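You operate a simulated robot arm through the tools that you are given. There is no shell and no other tool.

You run a simulated robot arm. Do the job below in one go: nothing can be reset, and whatever is moved stays where it is left.

JOB
Turn the air on at 5 bar, float the table and level it.
Fine: watch for the FLOAT lamp; ALONG 0 and ACROSS 0, with the purple and yellow knobs alone.

Only the result counts: the job must be done as asked and must still hold three seconds after the hand-in. Knocking over, shifting, dropping, spilling or breaking anything else fails it.

ROBOT AND FRAMES
A 6-joint arm with a fingered hand, fixed in place. Base frame: the origin is at the foot of the arm, x ahead of it, y to its left, z up. Units: m, rad, N and s.
It reaches about 1.346 m from its shoulder. Its first joint turns from -2.601 to 2.601 rad. Payload 3.5 kg.
The tool frame sits at the grasp point between the pads (the TCP): z along the fingers, y along the line on which they close. The tips reach 0.026 m beyond it. Largest opening 0.132 m; the body of the gripper starts 0.073 m behind the TCP. The gripper is a hand of 4 fingers: y runs from the thumb to the fingers, the wrist lies at [0, 0, -0.234] in the tool frame, and closing takes about 1.5 s.
Orientation is that of the tool frame in the base frame, as [roll, pitch, yaw] about the fixed x, y, z axes, in that order (R = Rz(yaw) Ry(pitch) Rx(roll)). With the fingers straight down and closing along the base's y, the tool's x points along the base's -x, its y along +y and its z along -z.

CONTROLS
- The arm moves only by the tool move_arm. Its argument "steps" is a list of rows, each a list of 3 entries, a list of its own where there are three numbers: the opening, from 0 (shut) to 1 (fully open), then the shift along the tool's x, y, z in units of 300 mm (1.0 is 300 mm), then the turn, a rotation vector about the tool's x, y, z in units of 60 degrees (1.0 is 60 degrees). In form: [[jaw, [x, y, z], [rx, ry, rz]], ...]. A call has 1 to 20 rows; each row is the pose to reach, as a shift and turn from the pose commanded when the call began, along the tool's axes at that moment. A call with a number of a shift or a turn outside -1 to 1 is refused whole. Rows are played at 5 a second. More than 0.05 m and 0.15 rad between two rows, or a gripper value outside its range, and nothing of the call is played. Where a pose cannot be reached the arm comes as near as it can. A force on the tool above 40 N (or 10 N above the force at the start of the call, whichever is more), or a blocked arm, ends the call early, and 0.2 s more pass. Each finger travels about 0.072 m/s and halts on what it meets, pressing with about 31 N; the grip force reading is that of the motor and also rises with nothing between the fingers. The clock runs only during rows and for 0.2 s after the last one: add rows that repeat a pose to give the fingers time. The reply holds the time, the measured pose of the TCP, the force on the tool along the base axes, the opening and the grip force, in the units named above and with some noise, with the torque about the TCP (base axes, N m) and any sound that the robot's microphone picked up, and new pictures: "pictures" is both (left out), scene, wrist or none.
- Cameras (640 x 400 px; columns grow to the right, rows downward): "scene" is fixed at [0.0505, 0.4991, 1.3295]; the picture's right is [-0.46, -0.89, 0.00], its down [-0.36, 0.18, -0.92] and it looks along [0.81, -0.42, -0.40] (base axes); focal length 322 px, centre (320, 200). "wrist" rides on the gripper at [0.068, 0.002, -0.097] in the tool frame; the picture's right is [-0.02, 1.00, 0.00], its down [-0.82, -0.02, -0.58] and it looks along [-0.58, -0.01, 0.82] (tool axes); focal length 270 px, centre (320, 200). There is no depth. A picture from a camera that has moved, and an enlarged one, comes with that camera's place and axes in the base frame and with its lens.
- raise_lower(by): slides the trunk up (or, below 0, down) by that many m; the arm rides with it, the base frame stays. It gives what a move gives, with no picture.
- set_grasp(shape): the hand has 4 fingers and takes this shape, open, in about a second: jaw (thumb against the fingers, like two jaws); tri (thumb and two fingers); tip (a fingertip pinch); poke (one finger out to press); point (the index stretched); flat (the hand flat); cup (the hand cupped); fist (a fist). The gripper value then closes the fingers along that shape, each until it touches; the sizes above hold for jaw. It gives what a move gives, with no picture.
- close_up(camera, box): a new picture of the part [left, top, right, bottom] of that camera's present view, enlarged. The clock stands still meanwhile.
- job_done(): hands the job in; it is judged then, once.

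Places have to be worked out from the pictures, the camera data and where the tool is seen. Open the gripper and draw the arm clear of the work before you hand the job in, unless the task says otherwise.

The tools are called after ">>>" as name(argument=value, ...) on one line, values as JSON. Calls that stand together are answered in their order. move_arm: Moves the arm, as the interface text tells. Its arguments: {"type":"object","properties":{"steps":{"type":"array","items":{"type":"array"}},"pictures":{"type":"string","enum":["both","scene","wrist","none"]}},"required":["steps"]} The other tools are called the same way: raise_lower (by) slides the trunk up or down; set_grasp (shape) gives the hand a shape; close_up (camera, box) takes an enlarged picture of a part of a camera's view; job_done () hands the job in.

At the start:

```text
time: 0.0
position: [0.7001, 0.0293, 1.0257]
tcp_rot: [3.142, -0.001, 3.14]
ft_force: [0.1, 0.6, -0.4]
moment: [-0.01, 0.04, -0.02]
gripper_width: 0.1318
finger_force: 0.1
shape: jaw
trunk travel left (down, up): [-0.924, 0.046]
```

scene: 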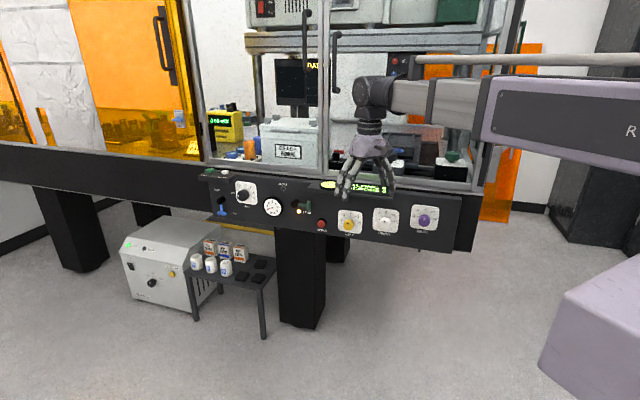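
wrist: 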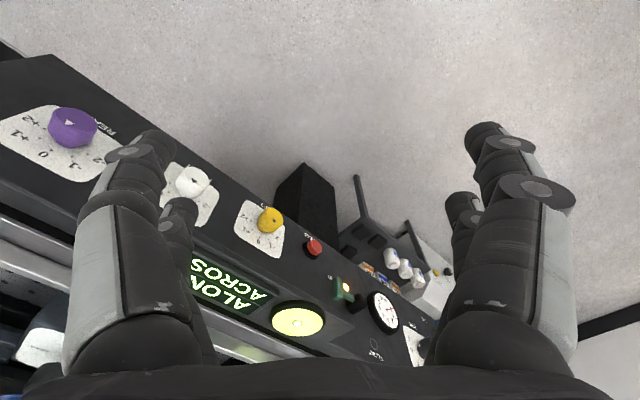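

I start by looking closely at the panel before moving anything.

>>> close_up(camera="scene", box=[190, 160, 350, 260])

>>> close_up(camera="scene", box=[310, 160, 470, 260])

>>> close_up(camera="scene", box=[110, 210, 290, 330])

>>> close_up(camera="wrist", box=[0, 80, 320, 340])

>>> close_up(camera="wrist", box=[260, 200, 480, 370])

```text
4.00 times, centred on (270, 210) of scene
camera zoom: at [0.0505, 0.4991, 1.3295], right [-0.46, -0.89, 0.0], down [-0.36, 0.18, -0.92], along [0.81, -0.42, -0.4], focal length 1290 px, centre (520, 160)
```

zoom: 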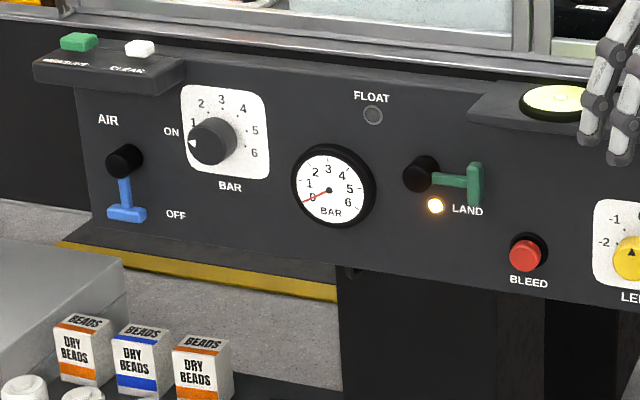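

```text
4.00 times, centred on (390, 210) of scene
camera zoom: at [0.0505, 0.4991, 1.3295], right [-0.46, -0.89, 0.0], down [-0.36, 0.18, -0.92], along [0.81, -0.42, -0.4], focal length 1290 px, centre (40, 160)
```

zoom: 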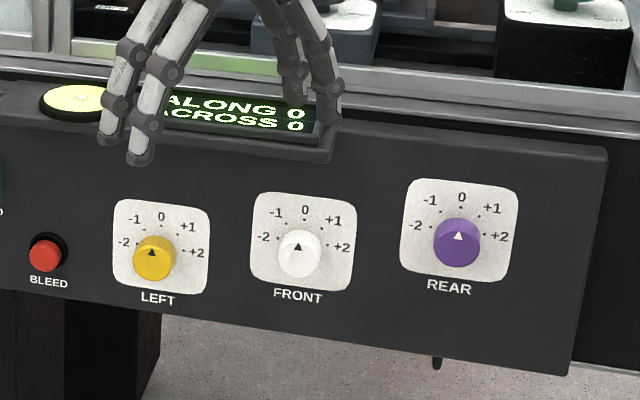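

```text
3.33 times, centred on (200, 270) of scene
camera zoom: at [0.0505, 0.4991, 1.3295], right [-0.46, -0.89, 0.0], down [-0.36, 0.18, -0.92], along [0.81, -0.42, -0.4], focal length 1075 px, centre (720, -33)
```

zoom: 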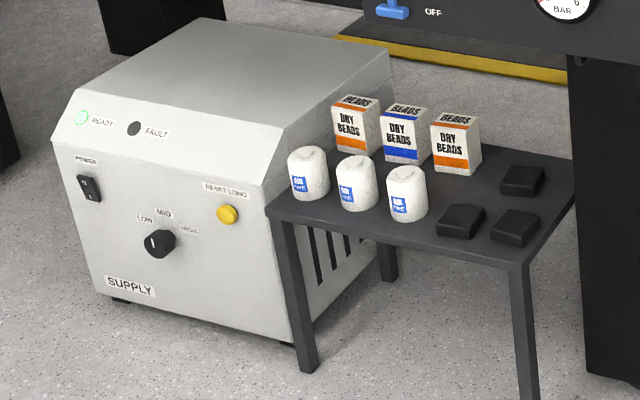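

```text
1.54 times, centred on (160, 210) of wrist
camera zoom: at [0.6309, 0.0313, 1.1225], right [0.02, 1.0, 0.0], down [0.82, -0.02, 0.58], along [0.58, -0.01, -0.82], focal length 416 px, centre (566, 185)
```

zoom: 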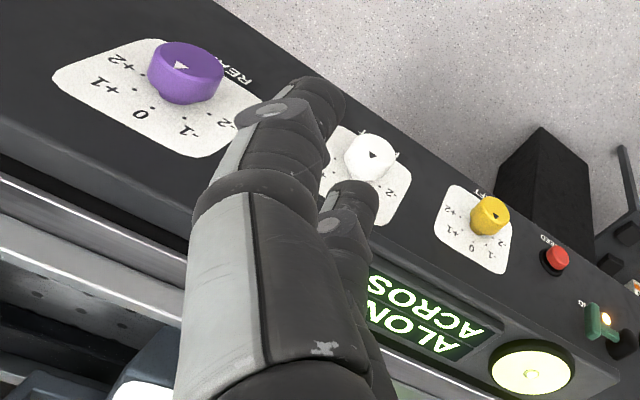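

```text
2.35 times, centred on (370, 285) of wrist
camera zoom: at [0.6309, 0.0313, 1.1225], right [0.02, 1.0, 0.0], down [0.82, -0.02, 0.58], along [0.58, -0.01, -0.82], focal length 636 px, centre (202, 0)
```

zoom: 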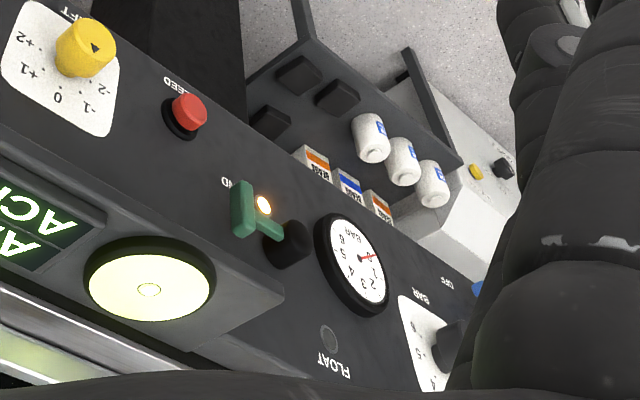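

The panel seems to face the arm obliquely (normal about (-0.8, 0.6, 0)); yellow is near (0.89,-0.05,0.80), purple near (0.74,-0.25,0.83). I'll back the hand away from the panel and start turning it so the wrist camera will end up above the hand.

>>> move_arm(steps=[[1, [0.05, 0.04, 0], [0, 0, -0.125]], [1, [0.1, 0.08, 0], [0, 0, -0.25]], [1, [0.15, 0.12, 0], [0, 0, -0.375]], [1, [0.2, 0.16, 0], [0, 0, -0.5]], [1, [0.25, 0.2, 0], [0, 0, -0.625]], [1, [0.3, 0.24, 0], [0, 0, -0.75]], [1, [0.35, 0.28, 0], [0, 0, -0.875]], [1, [0.4, 0.3, 0], [0, 0, -1]]])

>>> close_up(camera="scene", box=[195, 160, 275, 220])

```text
time: 1.8
position: [0.5781, 0.1188, 1.0245]
tcp_rot: [-3.141, 0.001, -2.09]
ft_force: [-0.5, -0.6, -0.1]
moment: [0.02, -0.01, -0.02]
gripper_width: 0.132
finger_force: 0.1
shape: jaw
trunk travel left (down, up): [-0.924, 0.046]
camera wrist: at [0.5423, 0.0605, 1.1226], right [-0.85, 0.52, 0.0], down [0.42, 0.7, 0.58], along [0.3, 0.49, -0.82], focal length 270 px, centre (320, 200)
```

scene: 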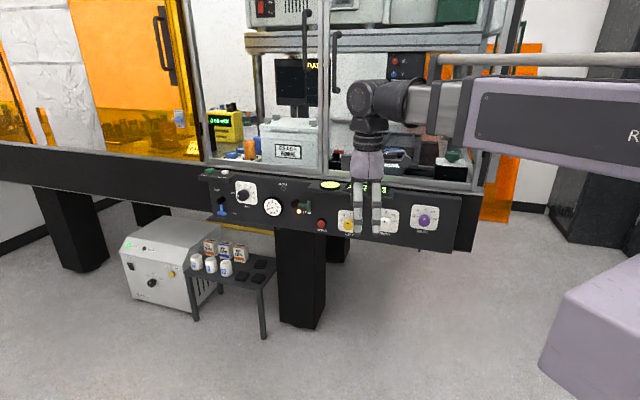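
wrist: 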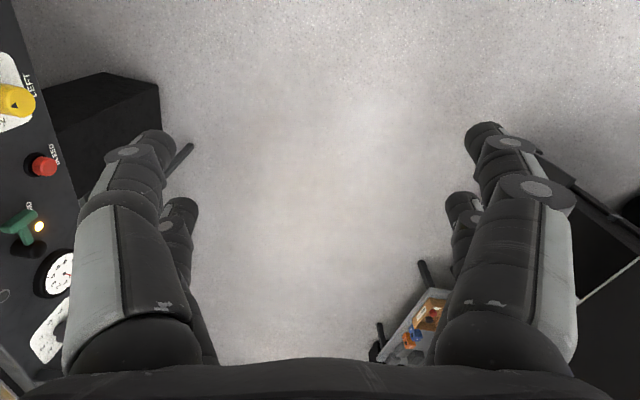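

```text
6.67 times, centred on (235, 190) of scene
camera zoom: at [0.0505, 0.4991, 1.3295], right [-0.46, -0.89, 0.0], down [-0.36, 0.18, -0.92], along [0.81, -0.42, -0.4], focal length 2149 px, centre (887, 267)
```

zoom: 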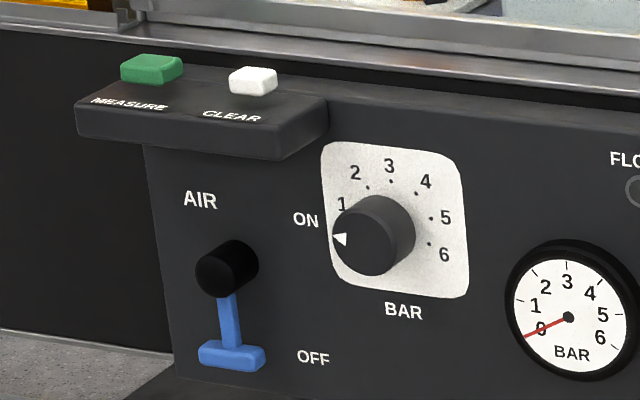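

The AIR lever is at OFF, the regulator near 0-1, and the gauge at 0. I keep turning the hand about its axis so that tool x will point toward the panel.

>>> move_arm(steps=[[1, [0, 0, 0], [0, 0, -0.14]], [1, [0, 0, 0], [0, 0, -0.28]], [1, [0, 0, 0], [0, 0, -0.42]], [1, [0, 0, 0], [0, 0, -0.56]], [1, [0, 0, 0], [0, 0, -0.7]], [1, [0, 0, 0], [0, 0, -0.84]], [1, [0, 0, 0], [0, 0, -1]]], pictures="none")

>>> move_arm(steps=[[1, [0, 0, 0], [0, 0, -0.13]], [1, [0, 0, 0], [0, 0, -0.26]], [1, [0, 0, 0], [0, 0, -0.383]]])

```text
refused: row 7 steps farther than a row can; nothing moved
```

```text
time: 2.6
position: [0.5791, 0.1198, 1.025]
tcp_rot: [-3.141, -0.001, -1.69]
ft_force: [0.3, -0.2, 0.0]
moment: [-0.01, 0.0, -0.01]
gripper_width: 0.1317
finger_force: 0.0
shape: jaw
trunk travel left (down, up): [-0.924, 0.046]
camera wrist: at [0.569, 0.052, 1.1225], right [-0.99, 0.14, 0.0], down [0.12, 0.81, 0.58], along [0.08, 0.57, -0.82], focal length 270 px, centre (320, 200)
```

scene: 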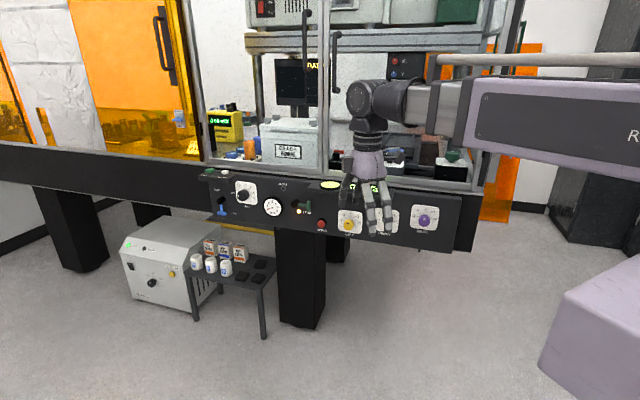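
wrist: 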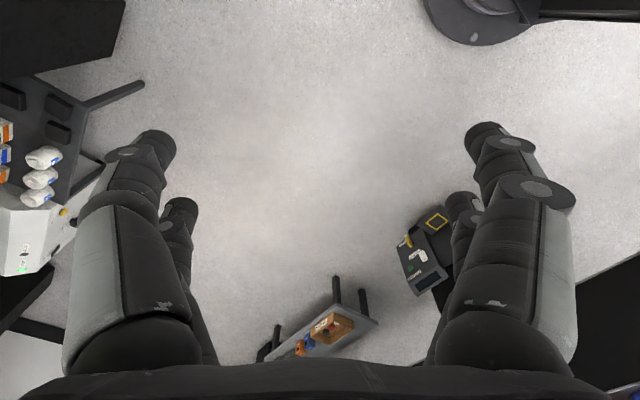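

Tool yaw is -1.69; about 60° more brings tool x along the panel normal, and then I tilt the fingers up toward the panel.

>>> move_arm(steps=[[1, [0, 0, 0], [0, 0, -0.13]], [1, [0, 0, 0], [0, 0, -0.26]], [1, [0, 0, 0], [0, 0, -0.39]], [1, [0, 0, 0], [0, 0, -0.52]], [1, [0, 0, 0], [0, 0, -0.65]], [1, [0, 0, 0], [0, 0, -0.78]], [1, [0, 0, 0], [0, 0, -0.9]], [1, [0, 0, 0], [0, 0, -1]]], pictures="none")

>>> move_arm(steps=[[1, [0, 0, 0], [0, 0.13, 0]], [1, [0, 0, 0], [0, 0.26, 0]], [1, [0, 0, 0], [0, 0.39, 0]], [1, [0, 0, 0], [0, 0.52, 0]], [1, [0, 0, 0], [0, 0.65, 0]], [1, [0, 0, 0], [0, 0.78, 0]], [1, [0, 0, 0], [0, 0.9, 0]], [1, [0, 0, 0], [0, 1, 0]]])

```text
time: 4.4
position: [0.5736, 0.1401, 1.0241]
tcp_rot: [-3.14, -0.006, -1.437]
ft_force: [-0.7, -0.1, 0.6]
moment: [-0.01, -0.01, 0.0]
gripper_width: 0.1319
finger_force: 0.1
shape: jaw
out of reach, approached as far as the arm can: row 2, 3, 4, 5, 6, 7, 8
trunk travel left (down, up): [-0.924, 0.046]
```

```text
time: 6.2
position: [0.5706, 0.1409, 1.1436]
tcp_rot: [-3.14, -1.054, -1.436]
ft_force: [0.3, 0.1, -0.4]
moment: [0.02, 0.0, -0.02]
gripper_width: 0.1317
finger_force: 0.0
shape: jaw
out of reach, approached as far as the arm can: row 2, 3, 4, 5, 6, 7, 8
trunk travel left (down, up): [-0.924, 0.046]
camera wrist: at [0.5625, 0.1917, 1.2514], right [-0.99, -0.12, -0.02], down [-0.1, 0.9, -0.42], along [0.07, -0.42, -0.9], focal length 270 px, centre (320, 200)
```

scene: 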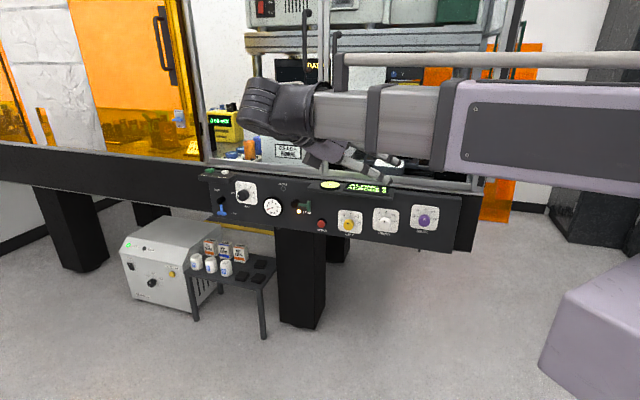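
wrist: 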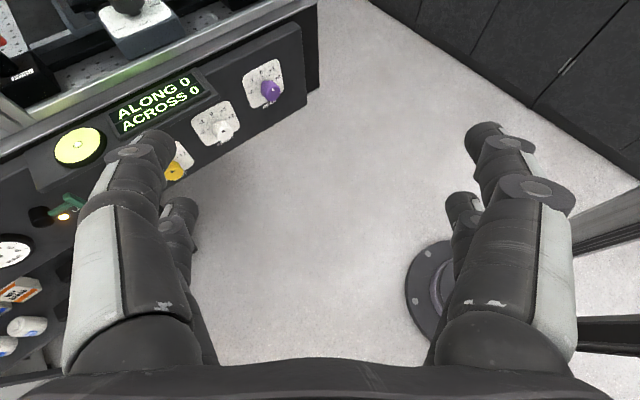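

A wrist joint limit stopped the turn near yaw -1.44, so the camera-above posture isn't available. I'll undo the tilt and go the other way round, to the posture with tool x pointing down and the camera below.

>>> move_arm(steps=[[1, [0, 0, 0], [0, -0.13, 0]], [1, [0, 0, 0], [0, -0.26, 0]], [1, [0, 0, 0], [0, -0.39, 0]], [1, [0, 0, 0], [0, -0.52, 0]], [1, [0, 0, 0], [0, -0.65, 0]], [1, [0, 0, 0], [0, -0.78, 0]], [1, [0, 0, 0], [0, -0.9, 0]], [1, [0, 0, 0], [0, -1, 0]]], pictures="none")

>>> move_arm(steps=[[1, [0, 0, 0], [0, 0, 0.13]], [1, [0, 0, 0], [0, 0, 0.26]], [1, [0, 0, 0], [0, 0, 0.39]], [1, [0, 0, 0], [0, 0, 0.52]], [1, [0, 0, 0], [0, 0, 0.65]], [1, [0, 0, 0], [0, 0, 0.78]], [1, [0, 0, 0], [0, 0, 0.9]], [1, [0, 0, 0], [0, 0, 1]]], pictures="none")

```text
time: 8.0
position: [0.5721, 0.1378, 1.0247]
tcp_rot: [-3.141, -0.008, -1.44]
ft_force: [0.3, 0.5, 1.3]
moment: [-0.02, 0.03, 0.01]
gripper_width: 0.1321
finger_force: 0.0
shape: jaw
out of reach, approached as far as the arm can: row 1, 2, 3, 4, 5, 6, 7, 8
trunk travel left (down, up): [-0.924, 0.046]
```

```text
time: 9.8
position: [0.573, 0.1429, 1.0264]
tcp_rot: [-3.135, -0.002, -2.486]
ft_force: [0.3, 0.4, 0.5]
moment: [0.03, -0.04, 0.01]
gripper_width: 0.1318
finger_force: 0.1
shape: jaw
trunk travel left (down, up): [-0.924, 0.046]
```

Yaw is now -2.49; turning a further 74° about tool z gets tool x to point back from the panel, then a -90° tilt about tool y.

>>> move_arm(steps=[[1, [0, 0, 0], [0, 0, 0.14]], [1, [0, 0, 0], [0, 0, 0.28]], [1, [0, 0, 0], [0, 0, 0.42]], [1, [0, 0, 0], [0, 0, 0.56]], [1, [0, 0, 0], [0, 0, 0.7]], [1, [0, 0, 0], [0, 0, 0.84]], [1, [0, 0, 0], [0, 0, 0.94]], [1, [0, 0, 0], [0, 0, 1]]], pictures="none")

>>> move_arm(steps=[[1, [0, 0, 0], [0, 0, 0.12]], [1, [0, 0, 0], [0, 0, 0.239]]], pictures="none")

>>> move_arm(steps=[[1, [0, 0, 0], [0, -0.13, 0]], [1, [0, 0, 0], [0, -0.26, 0]], [1, [0, 0, 0], [0, -0.39, 0]], [1, [0, 0, 0], [0, -0.52, 0]], [1, [0, 0, 0], [0, -0.65, 0]], [1, [0, 0, 0], [0, -0.78, 0]], [1, [0, 0, 0], [0, -0.9, 0]], [1, [0, 0, 0], [0, -1, 0]]])

```text
time: 11.6
position: [0.5716, 0.1427, 1.0245]
tcp_rot: [-3.137, 0.002, 2.748]
ft_force: [0.5, 0.5, -0.2]
moment: [0.01, -0.01, 0.0]
gripper_width: 0.132
finger_force: 0.1
shape: jaw
trunk travel left (down, up): [-0.924, 0.046]
```

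```text
time: 12.2
position: [0.5728, 0.1412, 1.025]
tcp_rot: [-3.137, 0.004, 2.499]
ft_force: [0.4, -0.2, -1.3]
moment: [0.02, 0.01, 0.02]
gripper_width: 0.1318
finger_force: 0.0
shape: jaw
trunk travel left (down, up): [-0.924, 0.046]
```

```text
time: 14.0
position: [0.6064, 0.1669, 1.1424]
tcp_rot: [-3.134, 1.053, 2.507]
ft_force: [-0.7, -1.3, 0.9]
moment: [-0.01, -0.03, -0.01]
gripper_width: 0.1319
finger_force: 0.0
shape: jaw
out of reach, approached as far as the arm can: row 1, 2, 3, 4, 5, 6, 7, 8
trunk travel left (down, up): [-0.924, 0.046]
camera wrist: at [0.5122, 0.239, 1.1322], right [0.61, 0.79, 0.02], down [-0.09, 0.05, 1.0], along [0.79, -0.61, 0.1], focal length 270 px, centre (320, 200)
```

scene: 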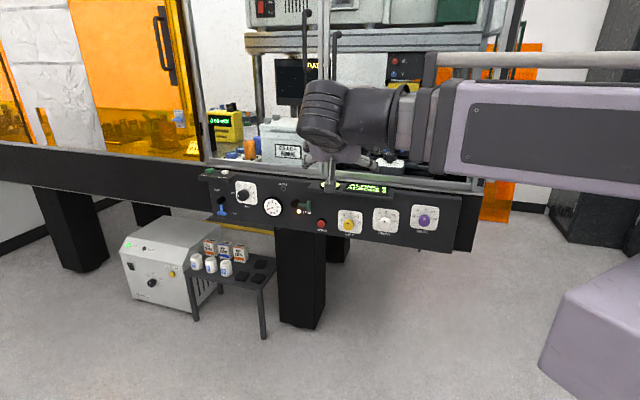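
wrist: 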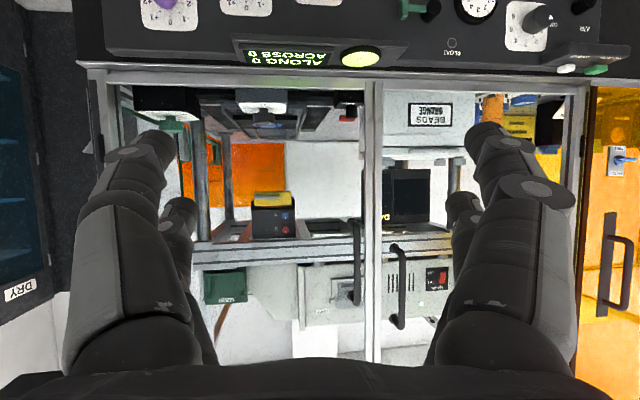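

The wrist camera now looks squarely along the panel normal (picture upside down). The arm rides high, so I'll lower the trunk 0.3 m to bring the hand level with the panel, well clear of it (about 0.3 m).

>>> raise_lower(by=-0.3)

>>> move_arm(steps=[[1, [0, 0, 0], [0, 0, 0]]])

```text
time: 17.0
position: [0.6065, 0.1663, 0.8431]
tcp_rot: [-3.131, 1.052, 2.511]
ft_force: [-0.3, 0.3, 0.3]
moment: [0.01, -0.01, 0.01]
gripper_width: 0.1319
finger_force: 0.0
shape: jaw
trunk travel left (down, up): [-0.624, 0.346]
```

```text
time: 17.4
position: [0.6055, 0.1676, 0.842]
tcp_rot: [-3.131, 1.052, 2.511]
ft_force: [0.2, 0.7, 0.1]
moment: [-0.05, -0.02, -0.03]
gripper_width: 0.1316
finger_force: 0.0
shape: jaw
trunk travel left (down, up): [-0.624, 0.346]
camera wrist: at [0.5122, 0.2389, 0.832], right [0.61, 0.79, 0.02], down [-0.09, 0.04, 1.0], along [0.79, -0.61, 0.1], focal length 270 px, centre (320, 200)
```

scene: 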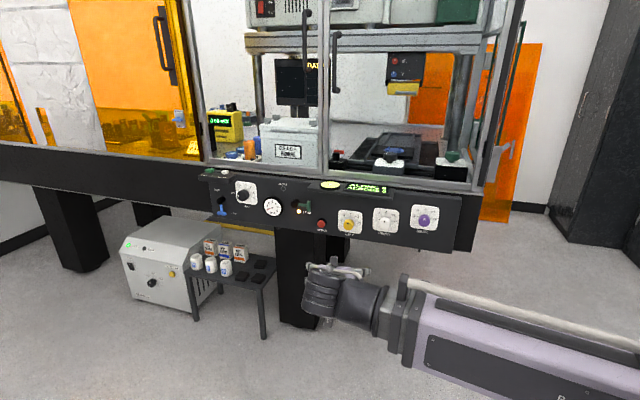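
wrist: 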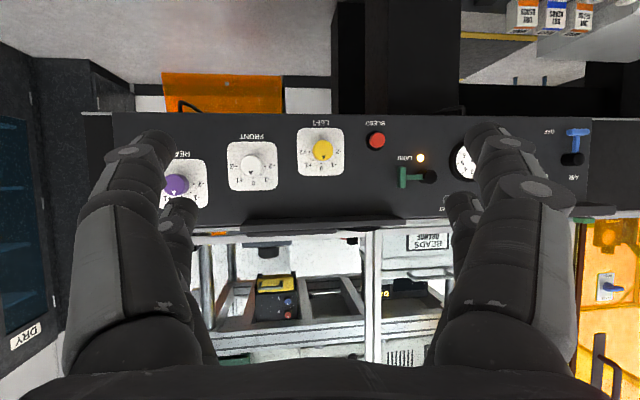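

The whole panel is visible now. Refined estimate: panel normal into the panel ≈ (0.73,-0.68,0), AIR hub ≈ (1.27,0.31,0.81), BAR knob ≈ (1.20,0.24,0.85), LAND lever hub ≈ (1.06,0.08,0.84). I square the tool to the panel and slide toward the left end, keeping the standoff.

>>> move_arm(steps=[[1, [-0.015, 0.12, 0.048], [0.017, -0.084, 0.005]], [1, [-0.031, 0.24, 0.096], [0.034, -0.168, 0.009]], [1, [-0.046, 0.36, 0.144], [0.051, -0.252, 0.014]], [1, [-0.061, 0.48, 0.192], [0.067, -0.335, 0.018]], [1, [-0.077, 0.6, 0.24], [0.084, -0.42, 0.023]], [1, [-0.092, 0.719, 0.288], [0.101, -0.503, 0.027]]])

```text
time: 18.8
position: [0.8041, 0.2881, 0.9596]
tcp_rot: [-0.774, 1.564, -1.52]
ft_force: [-0.8, -0.2, 0.6]
moment: [0.01, 0.0, 0.02]
gripper_width: 0.1318
finger_force: 0.0
shape: jaw
out of reach, approached as far as the arm can: row 1, 2, 3, 4, 5, 6
trunk travel left (down, up): [-0.624, 0.346]
camera wrist: at [0.7341, 0.3536, 0.8916], right [0.68, 0.73, 0.02], down [-0.44, 0.38, 0.81], along [0.59, -0.56, 0.58], focal length 270 px, centre (320, 200)
```

scene: 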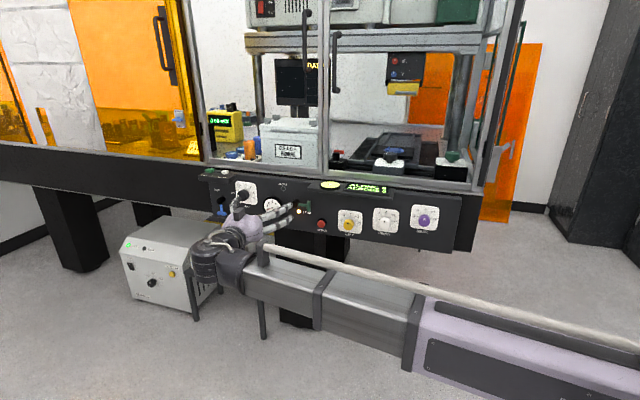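
wrist: 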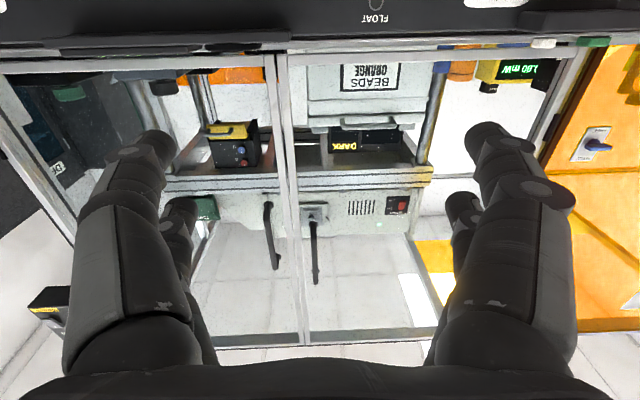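

The orientation is right, but the arm can't bring the horizontal hand lower at this trunk height. I lower the trunk 0.15 m, so the TCP comes to z≈0.81.

>>> raise_lower(by=-0.15)

>>> move_arm(steps=[[1, [0, 0.15, 0], [0, 0, 0]], [1, [0, 0.3, 0], [0, 0, 0]], [1, [0, 0.45, 0], [0, 0, 0]], [1, [0, 0.6, 0], [0, 0, 0]], [1, [0, 0.7, 0], [0, 0, 0]]])

```text
time: 20.6
position: [0.8033, 0.2863, 0.8095]
tcp_rot: [-0.993, 1.565, -1.742]
ft_force: [-0.1, 0.7, 0.2]
moment: [0.02, 0.0, 0.02]
gripper_width: 0.132
finger_force: 0.1
shape: jaw
trunk travel left (down, up): [-0.474, 0.496]
```

```text
time: 21.8
position: [0.9456, 0.4387, 0.809]
tcp_rot: [-1.407, 1.566, -2.158]
ft_force: [-0.2, -0.5, -0.4]
moment: [-0.02, 0.01, 0.02]
gripper_width: 0.1317
finger_force: 0.1
shape: jaw
trunk travel left (down, up): [-0.474, 0.496]
camera wrist: at [0.8763, 0.5064, 0.7411], right [0.68, 0.73, 0.02], down [-0.43, 0.38, 0.82], along [0.59, -0.56, 0.58], focal length 270 px, centre (320, 200)
```

scene: 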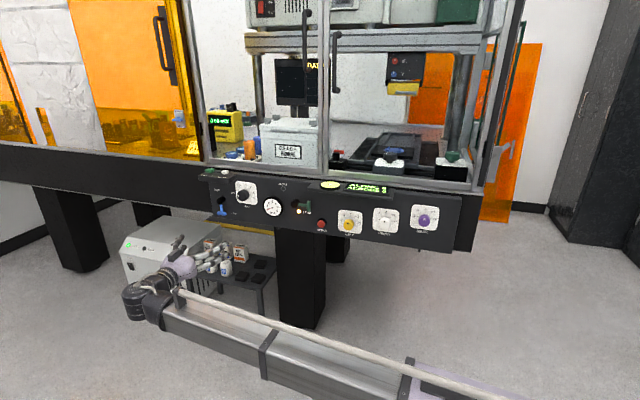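
wrist: 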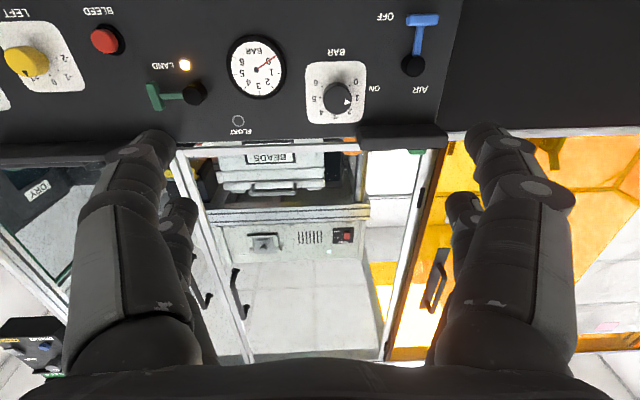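

The left part of the panel is now clearly seen; triangulation puts the AIR hub at (1.286,0.308,0.810), BAR knob face at (1.201,0.240,0.851), LAND hub at (1.060,0.081,0.840). I look closer at the levers and dial.

>>> close_up(camera="wrist", box=[290, 0, 460, 140])

>>> close_up(camera="wrist", box=[130, 20, 300, 150])

```text
2.86 times, centred on (375, 70) of wrist
camera zoom: at [0.8763, 0.5064, 0.7411], right [0.68, 0.73, 0.02], down [-0.43, 0.38, 0.82], along [0.59, -0.56, 0.58], focal length 772 px, centre (163, 571)
```

zoom: 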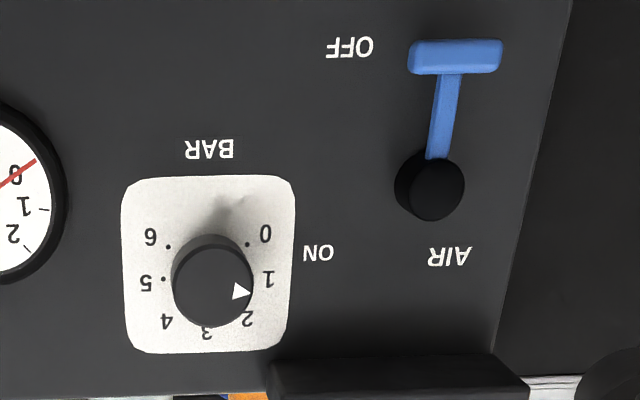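

```text
3.08 times, centred on (215, 85) of wrist
camera zoom: at [0.8763, 0.5064, 0.7411], right [0.68, 0.73, 0.02], down [-0.43, 0.38, 0.82], along [0.59, -0.56, 0.58], focal length 832 px, centre (643, 554)
```

zoom: 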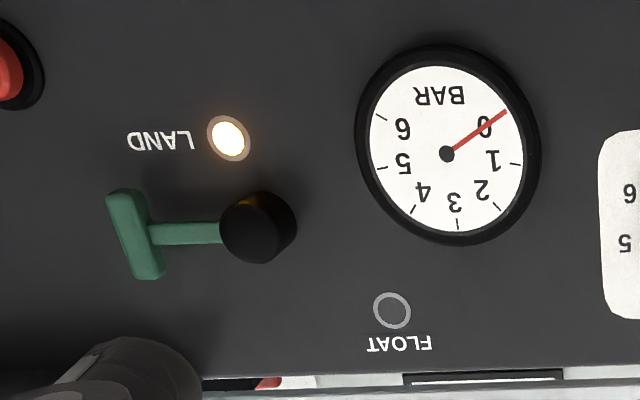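

The panel surface is at about n·p = 0.72 (n≈(0.72,-0.70)), the T-handle centre is ~16 mm off it at (1.284,0.313,0.754), the lever radius ~56 mm. I try the poke shape to see where the single finger sits.

>>> set_grasp(shape="poke")

>>> move_arm(steps=[[1, [0, 0, 0], [0, 0, 0]]])

>>> close_up(camera="scene", box=[110, 220, 270, 320])

```text
time: 22.6
position: [0.9457, 0.4387, 0.8089]
tcp_rot: [-1.385, 1.566, -2.136]
ft_force: [0.2, -0.1, -0.4]
moment: [-0.01, -0.02, 0.02]
gripper_width: 0.0
finger_force: 0.1
shape: poke
trunk travel left (down, up): [-0.474, 0.496]
```

```text
time: 23.1
position: [0.9455, 0.4398, 0.8097]
tcp_rot: [-1.387, 1.567, -2.139]
ft_force: [-1.0, -1.1, 0.3]
moment: [0.01, 0.0, 0.01]
gripper_width: 0.0002
finger_force: 0.1
shape: poke
trunk travel left (down, up): [-0.474, 0.496]
camera wrist: at [0.8759, 0.5061, 0.741], right [0.68, 0.73, 0.02], down [-0.43, 0.38, 0.82], along [0.59, -0.56, 0.58], focal length 270 px, centre (320, 200)
```

scene: 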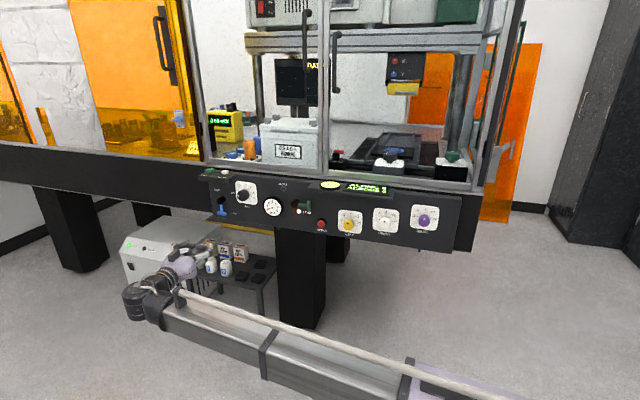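
wrist: 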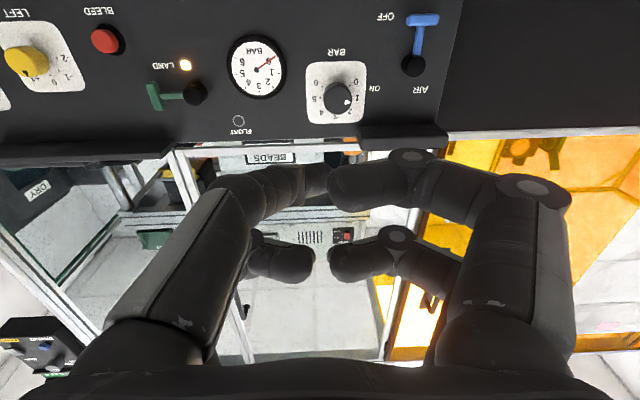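

```text
4.00 times, centred on (190, 270) of scene
camera zoom: at [0.0505, 0.4991, 1.3295], right [-0.46, -0.89, 0.0], down [-0.36, 0.18, -0.92], along [0.81, -0.42, -0.4], focal length 1290 px, centre (840, -80)
```

zoom: 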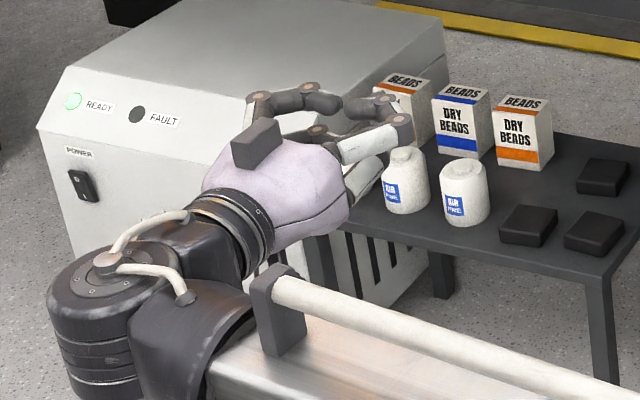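

In this poke shape no finger clearly stands out. I try "point" instead.

>>> set_grasp(shape="point")

>>> move_arm(steps=[[1, [0, 0, 0], [0, 0, 0]], [1, [0, 0, 0], [0, 0, 0]]], pictures="wrist")

>>> close_up(camera="scene", box=[110, 220, 270, 320])

```text
time: 23.9
position: [0.9462, 0.44, 0.8096]
tcp_rot: [-1.384, 1.565, -2.132]
ft_force: [-0.3, 0.1, 0.0]
moment: [0.0, -0.01, 0.0]
gripper_width: 0.0
finger_force: 0.0
shape: point
trunk travel left (down, up): [-0.474, 0.496]
```

```text
time: 24.6
position: [0.9461, 0.4393, 0.8089]
tcp_rot: [-1.388, 1.565, -2.135]
ft_force: [-0.4, -0.9, -0.2]
moment: [0.02, -0.01, -0.01]
gripper_width: 0.0003
finger_force: 0.0
shape: point
trunk travel left (down, up): [-0.474, 0.496]
camera wrist: at [0.8759, 0.5061, 0.741], right [0.68, 0.73, 0.02], down [-0.43, 0.38, 0.82], along [0.59, -0.56, 0.58], focal length 270 px, centre (320, 200)
```

wrist: 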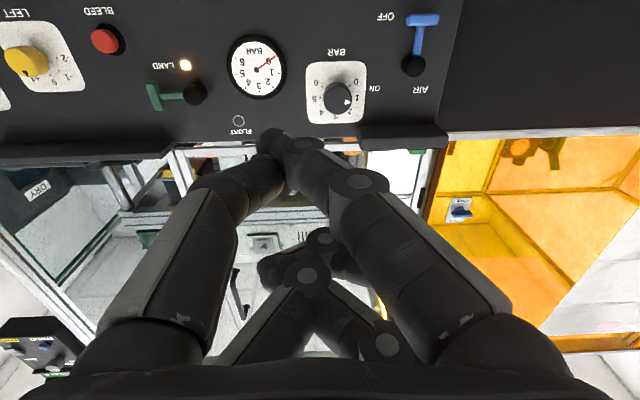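

```text
4.00 times, centred on (190, 270) of scene
camera zoom: at [0.0505, 0.4991, 1.3295], right [-0.46, -0.89, 0.0], down [-0.36, 0.18, -0.92], along [0.81, -0.42, -0.4], focal length 1290 px, centre (840, -80)
```

zoom: 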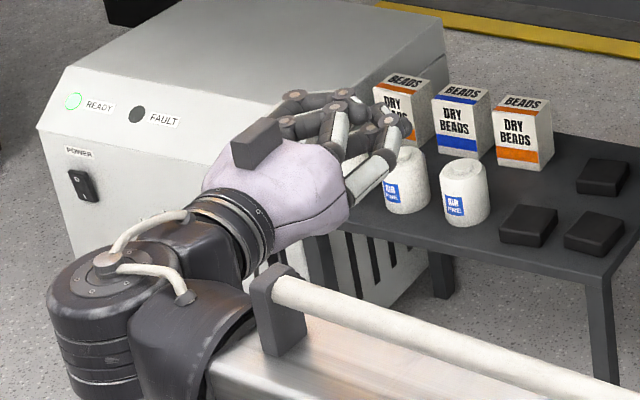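

The pointing tip is off-centre and uncertain, so I'll use the jaw shape whose geometry is known. I return to jaw and test the free rotation range about the tool axis here, clear of the panel.

>>> set_grasp(shape="jaw")

>>> move_arm(steps=[[0.7, [0, 0, 0], [0, 0, 0.14]], [0.7, [0, 0, 0], [0, 0, 0.28]], [0.7, [0, 0, 0], [0, 0, 0.42]], [0.7, [0, 0, 0], [0, 0, 0.56]], [0.7, [0, 0, 0], [0, 0, 0.7]], [0.7, [0, 0, 0], [0, 0, 0.84]], [0.7, [0, 0, 0], [0, 0, 0.95]], [0.7, [0, 0, 0], [0, 0, 1]]], pictures="none")

>>> move_arm(steps=[[0.7, [0, 0, 0], [0, 0, 0.14]], [0.7, [0, 0, 0], [0, 0, 0.28]], [0.7, [0, 0, 0], [0, 0, 0.42]], [0.7, [0, 0, 0], [0, 0, 0.5]]], pictures="wrist")

```text
time: 25.4
position: [0.9449, 0.4393, 0.8084]
tcp_rot: [-1.385, 1.567, -2.135]
ft_force: [0.0, -1.1, -0.6]
moment: [0.02, 0.0, -0.02]
gripper_width: 0.1319
finger_force: 0.2
shape: jaw
trunk travel left (down, up): [-0.474, 0.496]
```

```text
time: 27.2
position: [0.9452, 0.4401, 0.8086]
tcp_rot: [1.568, 0.525, 0.82]
ft_force: [-0.2, -0.2, 0.4]
moment: [-0.02, 0.01, -0.01]
gripper_width: 0.0927
finger_force: 0.1
shape: jaw
trunk travel left (down, up): [-0.474, 0.496]
```

```text
time: 28.2
position: [0.9456, 0.4407, 0.8092]
tcp_rot: [1.569, 0.001, 0.821]
ft_force: [0.0, -0.3, 0.0]
moment: [-0.01, 0.05, 0.0]
gripper_width: 0.0928
finger_force: 0.0
shape: jaw
trunk travel left (down, up): [-0.474, 0.496]
camera wrist: at [0.9225, 0.556, 0.8111], right [-0.02, -0.02, 1.0], down [-0.98, -0.2, -0.02], along [0.2, -0.98, -0.01], focal length 270 px, centre (320, 200)
```

wrist: 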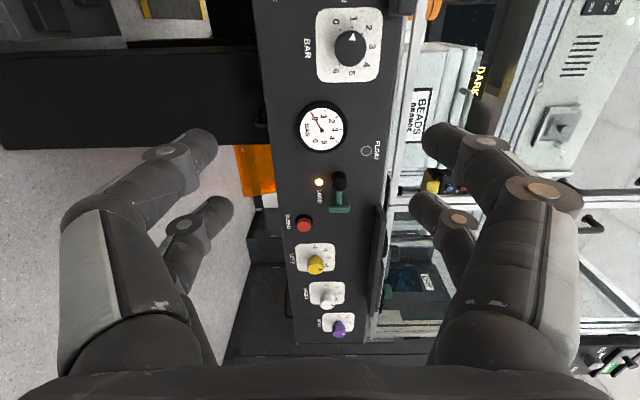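

+90° works fine, and in this posture tool x is along the panel, y is up. I test how much further it goes.

>>> move_arm(steps=[[0.7, [0, 0, 0], [0, 0, 0.14]], [0.7, [0, 0, 0], [0, 0, 0.28]], [0.7, [0, 0, 0], [0, 0, 0.42]], [0.7, [0, 0, 0], [0, 0, 0.56]], [0.7, [0, 0, 0], [0, 0, 0.7]], [0.7, [0, 0, 0], [0, 0, 0.84]], [0.7, [0, 0, 0], [0, 0, 0.95]], [0.7, [0, 0, 0], [0, 0, 1]]], pictures="none")

>>> move_arm(steps=[[0.7, [0, 0, 0], [0, 0, 0.14]], [0.7, [0, 0, 0], [0, 0, 0.28]], [0.7, [0, 0, 0], [0, 0, 0.42]], [0.7, [0, 0, 0], [0, 0, 0.5]]], pictures="both")

```text
time: 30.1
position: [0.9465, 0.4387, 0.8089]
tcp_rot: [1.566, -1.044, 0.823]
ft_force: [0.6, -0.4, 0.5]
moment: [0.03, 0.01, -0.02]
gripper_width: 0.0928
finger_force: 0.0
shape: jaw
trunk travel left (down, up): [-0.474, 0.496]
```

```text
time: 31.1
position: [0.9465, 0.4387, 0.8079]
tcp_rot: [1.593, -1.442, 0.801]
ft_force: [0.6, 0.5, 0.4]
moment: [0.02, -0.04, 0.01]
gripper_width: 0.0926
finger_force: 0.1
shape: jaw
out of reach, approached as far as the arm can: row 4
trunk travel left (down, up): [-0.474, 0.496]
camera wrist: at [0.8805, 0.5107, 0.877], right [-0.68, -0.73, 0.1], down [-0.48, 0.33, -0.81], along [0.56, -0.6, -0.58], focal length 270 px, centre (320, 200)
```

scene: 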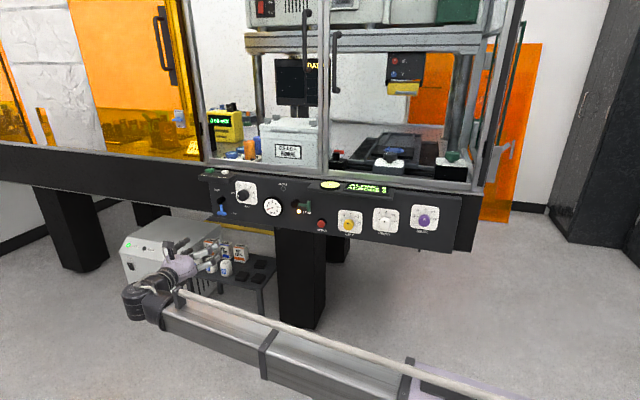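
wrist: 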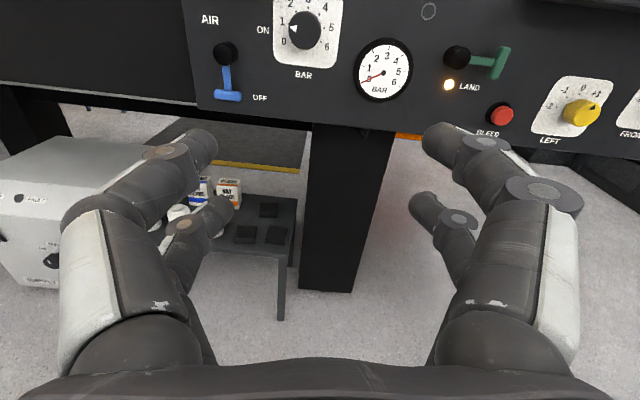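

The rotation about the panel normal spans almost from camera-below to camera-above (about 170°), enough for everything. With the camera above I approach the AIR T-handle: pre-grasp 12 cm off, with the lower finger pair at the T bar height.

>>> move_arm(steps=[[0.65, [-0.009, -0.079, 0.118], [0, 0, 0]], [0.65, [-0.018, -0.157, 0.236], [0, 0, 0]], [0.65, [-0.027, -0.236, 0.354], [0, 0, 0]], [0.65, [-0.035, -0.315, 0.473], [0, 0, 0]], [0.65, [-0.044, -0.393, 0.591], [0, 0, 0]], [0.65, [-0.053, -0.472, 0.709], [0, 0, 0]]])

```text
time: 32.5
position: [1.1867, 0.3935, 0.8084]
tcp_rot: [1.608, -1.44, 0.786]
ft_force: [0.1, -0.2, -0.1]
moment: [-0.02, 0.01, 0.0]
gripper_width: 0.0863
finger_force: 0.0
shape: jaw
out of reach, approached as far as the arm can: row 1, 2, 3, 4, 5, 6
trunk travel left (down, up): [-0.474, 0.496]
camera wrist: at [1.1207, 0.4647, 0.8769], right [-0.68, -0.73, 0.11], down [-0.48, 0.33, -0.81], along [0.55, -0.6, -0.58], focal length 270 px, centre (320, 200)
```

scene: 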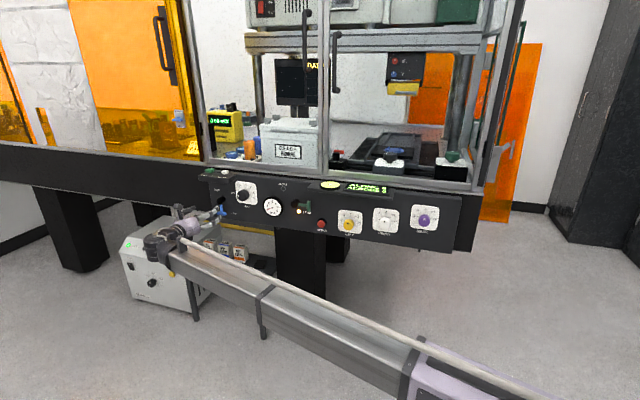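
wrist: 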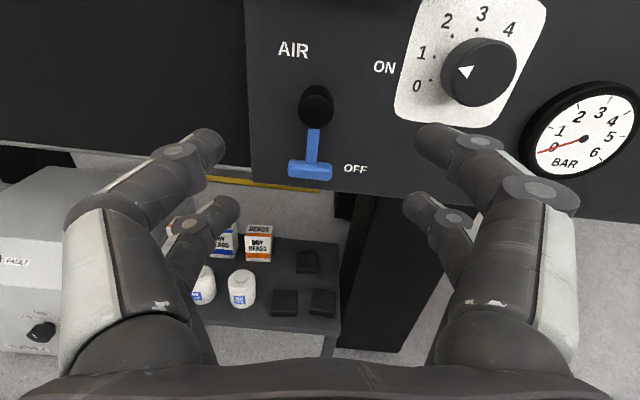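

The hand can't go lower at this trunk height, but the T at ≈(1.282,0.311,0.753) and hub at ≈(1.283,0.310,0.811) are confirmed. I lower the trunk another 8 cm to give slack.

>>> raise_lower(by=-0.08)

>>> move_arm(steps=[[0.55, [0.08, -0.01, 0], [0, 0, 0]], [0.55, [0.15, -0.02, 0.0], [0, 0, 0]]], pictures="wrist")

```text
time: 33.6
position: [1.1857, 0.3925, 0.7274]
tcp_rot: [1.613, -1.441, 0.781]
ft_force: [-0.4, 0.2, 0.0]
moment: [0.03, -0.03, -0.01]
gripper_width: 0.0863
finger_force: 0.0
shape: jaw
trunk travel left (down, up): [-0.394, 0.576]
```

```text
time: 34.2
position: [1.1872, 0.3941, 0.7276]
tcp_rot: [1.613, -1.44, 0.783]
ft_force: [0.5, 0.3, 0.4]
moment: [-0.03, -0.01, 0.05]
gripper_width: 0.0734
finger_force: 0.0
shape: jaw
out of reach, approached as far as the arm can: row 1, 2
trunk travel left (down, up): [-0.394, 0.576]
camera wrist: at [1.1207, 0.4643, 0.7967], right [-0.68, -0.73, 0.11], down [-0.49, 0.33, -0.81], along [0.55, -0.6, -0.58], focal length 270 px, centre (320, 200)
```

wrist: 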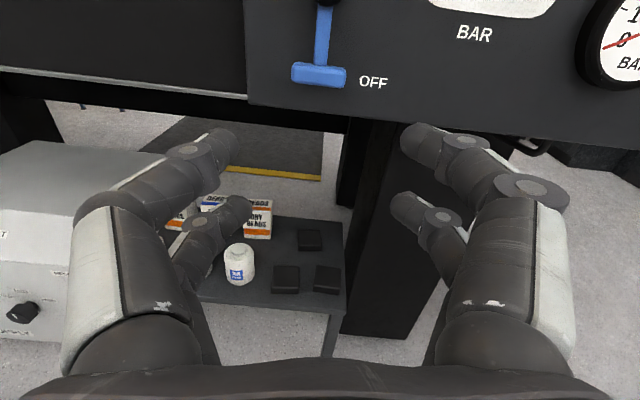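

Vertical motion seems frozen because the wrist is against its rotation limit. I back off the rotation by about 11° and then raise the hand.

>>> move_arm(steps=[[0.55, [0, 0, 0], [0, 0, -0.1]], [0.55, [0, 0, 0], [0, 0, -0.19]], [0.55, [0.05, 0, 0], [0, 0, -0.19]], [0.55, [0.1, 0, 0], [0, 0, -0.19]], [0.55, [0.15, 0, 0], [0, 0, -0.19]]], pictures="wrist")

```text
time: 35.4
position: [1.1863, 0.3929, 0.7279]
tcp_rot: [1.584, -1.242, 0.812]
ft_force: [-0.6, -0.7, 0.8]
moment: [0.0, -0.02, -0.03]
gripper_width: 0.0731
finger_force: 0.2
shape: jaw
out of reach, approached as far as the arm can: row 3, 4, 5
trunk travel left (down, up): [-0.394, 0.576]
camera wrist: at [1.1296, 0.4739, 0.7941], right [-0.65, -0.7, 0.3], down [-0.59, 0.22, -0.78], along [0.48, -0.68, -0.55], focal length 270 px, centre (320, 200)
```

wrist: 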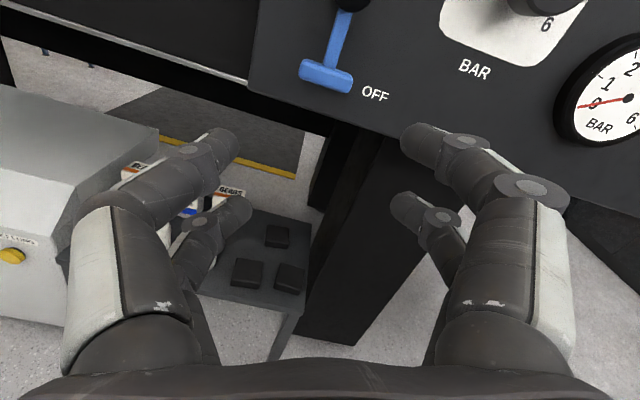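

Still blocked upward; the arm is possibly near full stretch here (wrist ~1.16 m out). I back off 10 cm from the panel and test raising again.

>>> move_arm(steps=[[0.55, [0, 0, -0.15], [0, 0, 0]], [0.55, [0, 0, -0.3], [0, 0, 0]], [0.55, [0.1, 0, -0.3], [0, 0, 0]], [0.55, [0.2, 0, -0.3], [0, 0, 0]]], pictures="scene")

```text
time: 36.4
position: [1.1303, 0.4674, 0.7276]
tcp_rot: [1.583, -1.241, 0.81]
ft_force: [0.3, 0.0, 0.5]
moment: [0.02, 0.0, 0.02]
gripper_width: 0.0731
finger_force: 0.0
shape: jaw
out of reach, approached as far as the arm can: row 3, 4
trunk travel left (down, up): [-0.394, 0.576]
```

scene: 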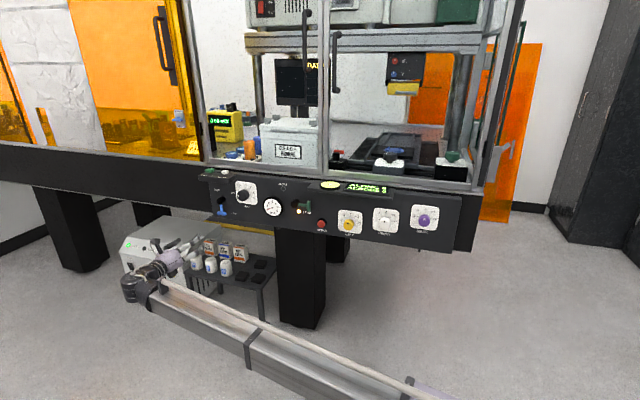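

Now it is clear: the wrist height is fixed by the trunk (wrist z = 1.26 + trunk), so the arm is planar and vertical motion comes from the trunk. I'll put the TCP on the AIR hub axis and turn the hand about it so a finger sweeps the stem; first raise the trunk to z=0.811 and align.

>>> raise_lower(by=0.083)

>>> move_arm(steps=[[0.55, [-0.006, 0.018, 0.08], [0, 0, 0.07]], [0.55, [-0.012, 0.035, 0.16], [0, 0, 0.143]], [0.55, [-0.012, 0.035, 0.3], [0, 0, 0.143]]])

```text
time: 37.6
position: [1.1288, 0.4664, 0.8113]
tcp_rot: [1.584, -1.241, 0.811]
ft_force: [-0.8, 1.2, -0.3]
moment: [0.01, -0.06, 0.0]
gripper_width: 0.073
finger_force: 0.0
shape: jaw
trunk travel left (down, up): [-0.477, 0.493]
```

```text
time: 38.4
position: [1.1857, 0.3956, 0.8106]
tcp_rot: [1.584, -1.389, 0.811]
ft_force: [-0.2, -0.3, 0.6]
moment: [0.02, 0.01, 0.03]
gripper_width: 0.0731
finger_force: 0.1
shape: jaw
trunk travel left (down, up): [-0.477, 0.493]
camera wrist: at [1.1219, 0.469, 0.8798], right [-0.67, -0.73, 0.15], down [-0.51, 0.3, -0.81], along [0.54, -0.62, -0.57], focal length 270 px, centre (320, 200)
```

scene: 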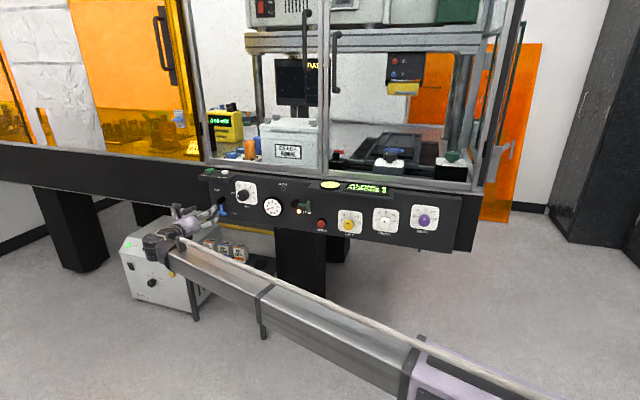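
wrist: 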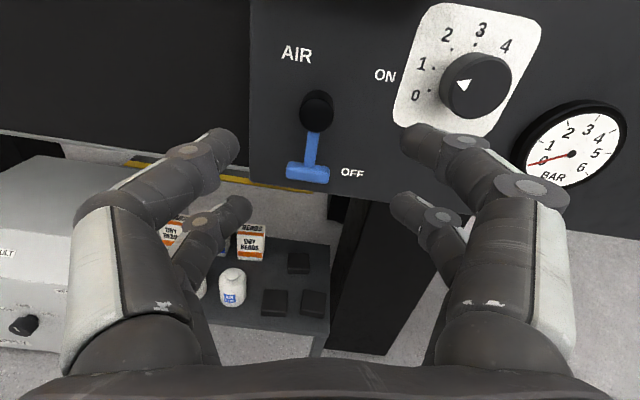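

The tool axis projects right on the AIR hub (about (318,109) vs hub (315,108)). I close the opening a bit and move forward 7 cm, then check.

>>> move_arm(steps=[[0.5, [0, 0, 0.08], [0, 0, 0]], [0.5, [0, 0, 0.16], [0, 0, 0]], [0.5, [0, 0, 0.233], [0, 0, 0]]])

>>> close_up(camera="scene", box=[150, 160, 270, 240])

```text
time: 39.2
position: [1.2177, 0.3365, 0.8104]
tcp_rot: [1.592, -1.391, 0.804]
ft_force: [-0.1, 1.1, -0.7]
moment: [-0.02, 0.0, 0.01]
gripper_width: 0.0663
finger_force: 0.0
shape: jaw
out of reach, approached as far as the arm can: row 1, 2, 3
trunk travel left (down, up): [-0.477, 0.493]
camera wrist: at [1.1531, 0.4109, 0.8795], right [-0.67, -0.73, 0.15], down [-0.51, 0.3, -0.8], along [0.54, -0.62, -0.57], focal length 270 px, centre (320, 200)
```

scene: 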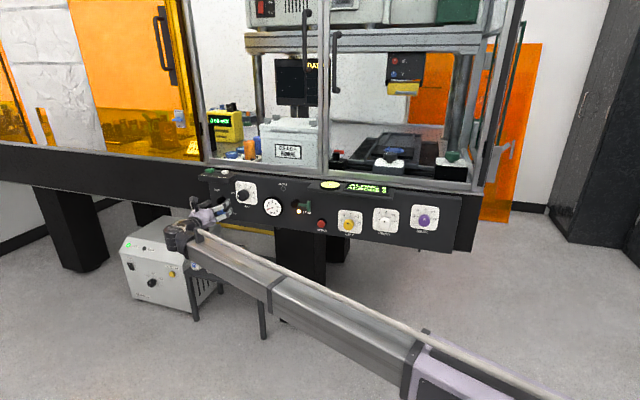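
wrist: 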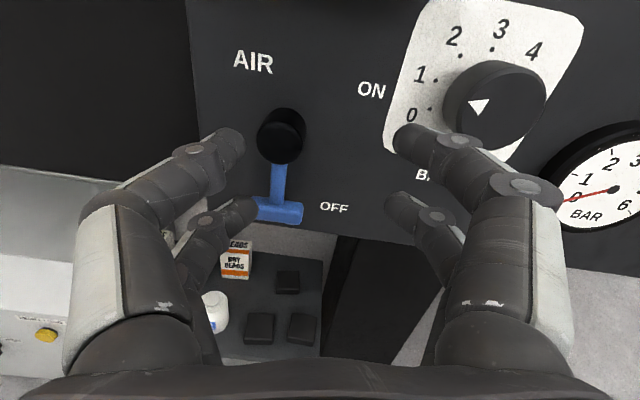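

```text
5.00 times, centred on (210, 200) of scene
camera zoom: at [0.0505, 0.4991, 1.3295], right [-0.46, -0.89, 0.0], down [-0.36, 0.18, -0.92], along [0.81, -0.42, -0.4], focal length 1612 px, centre (870, 200)
```

zoom: 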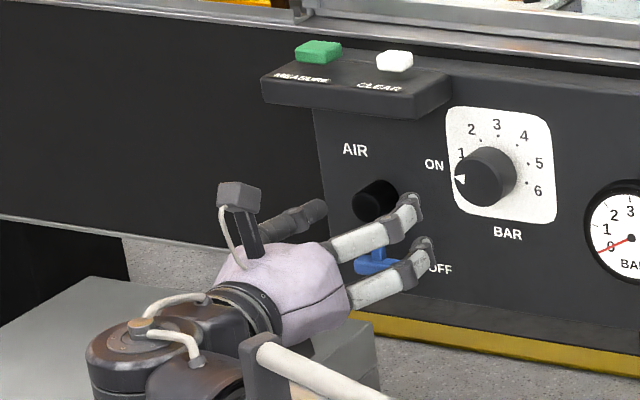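

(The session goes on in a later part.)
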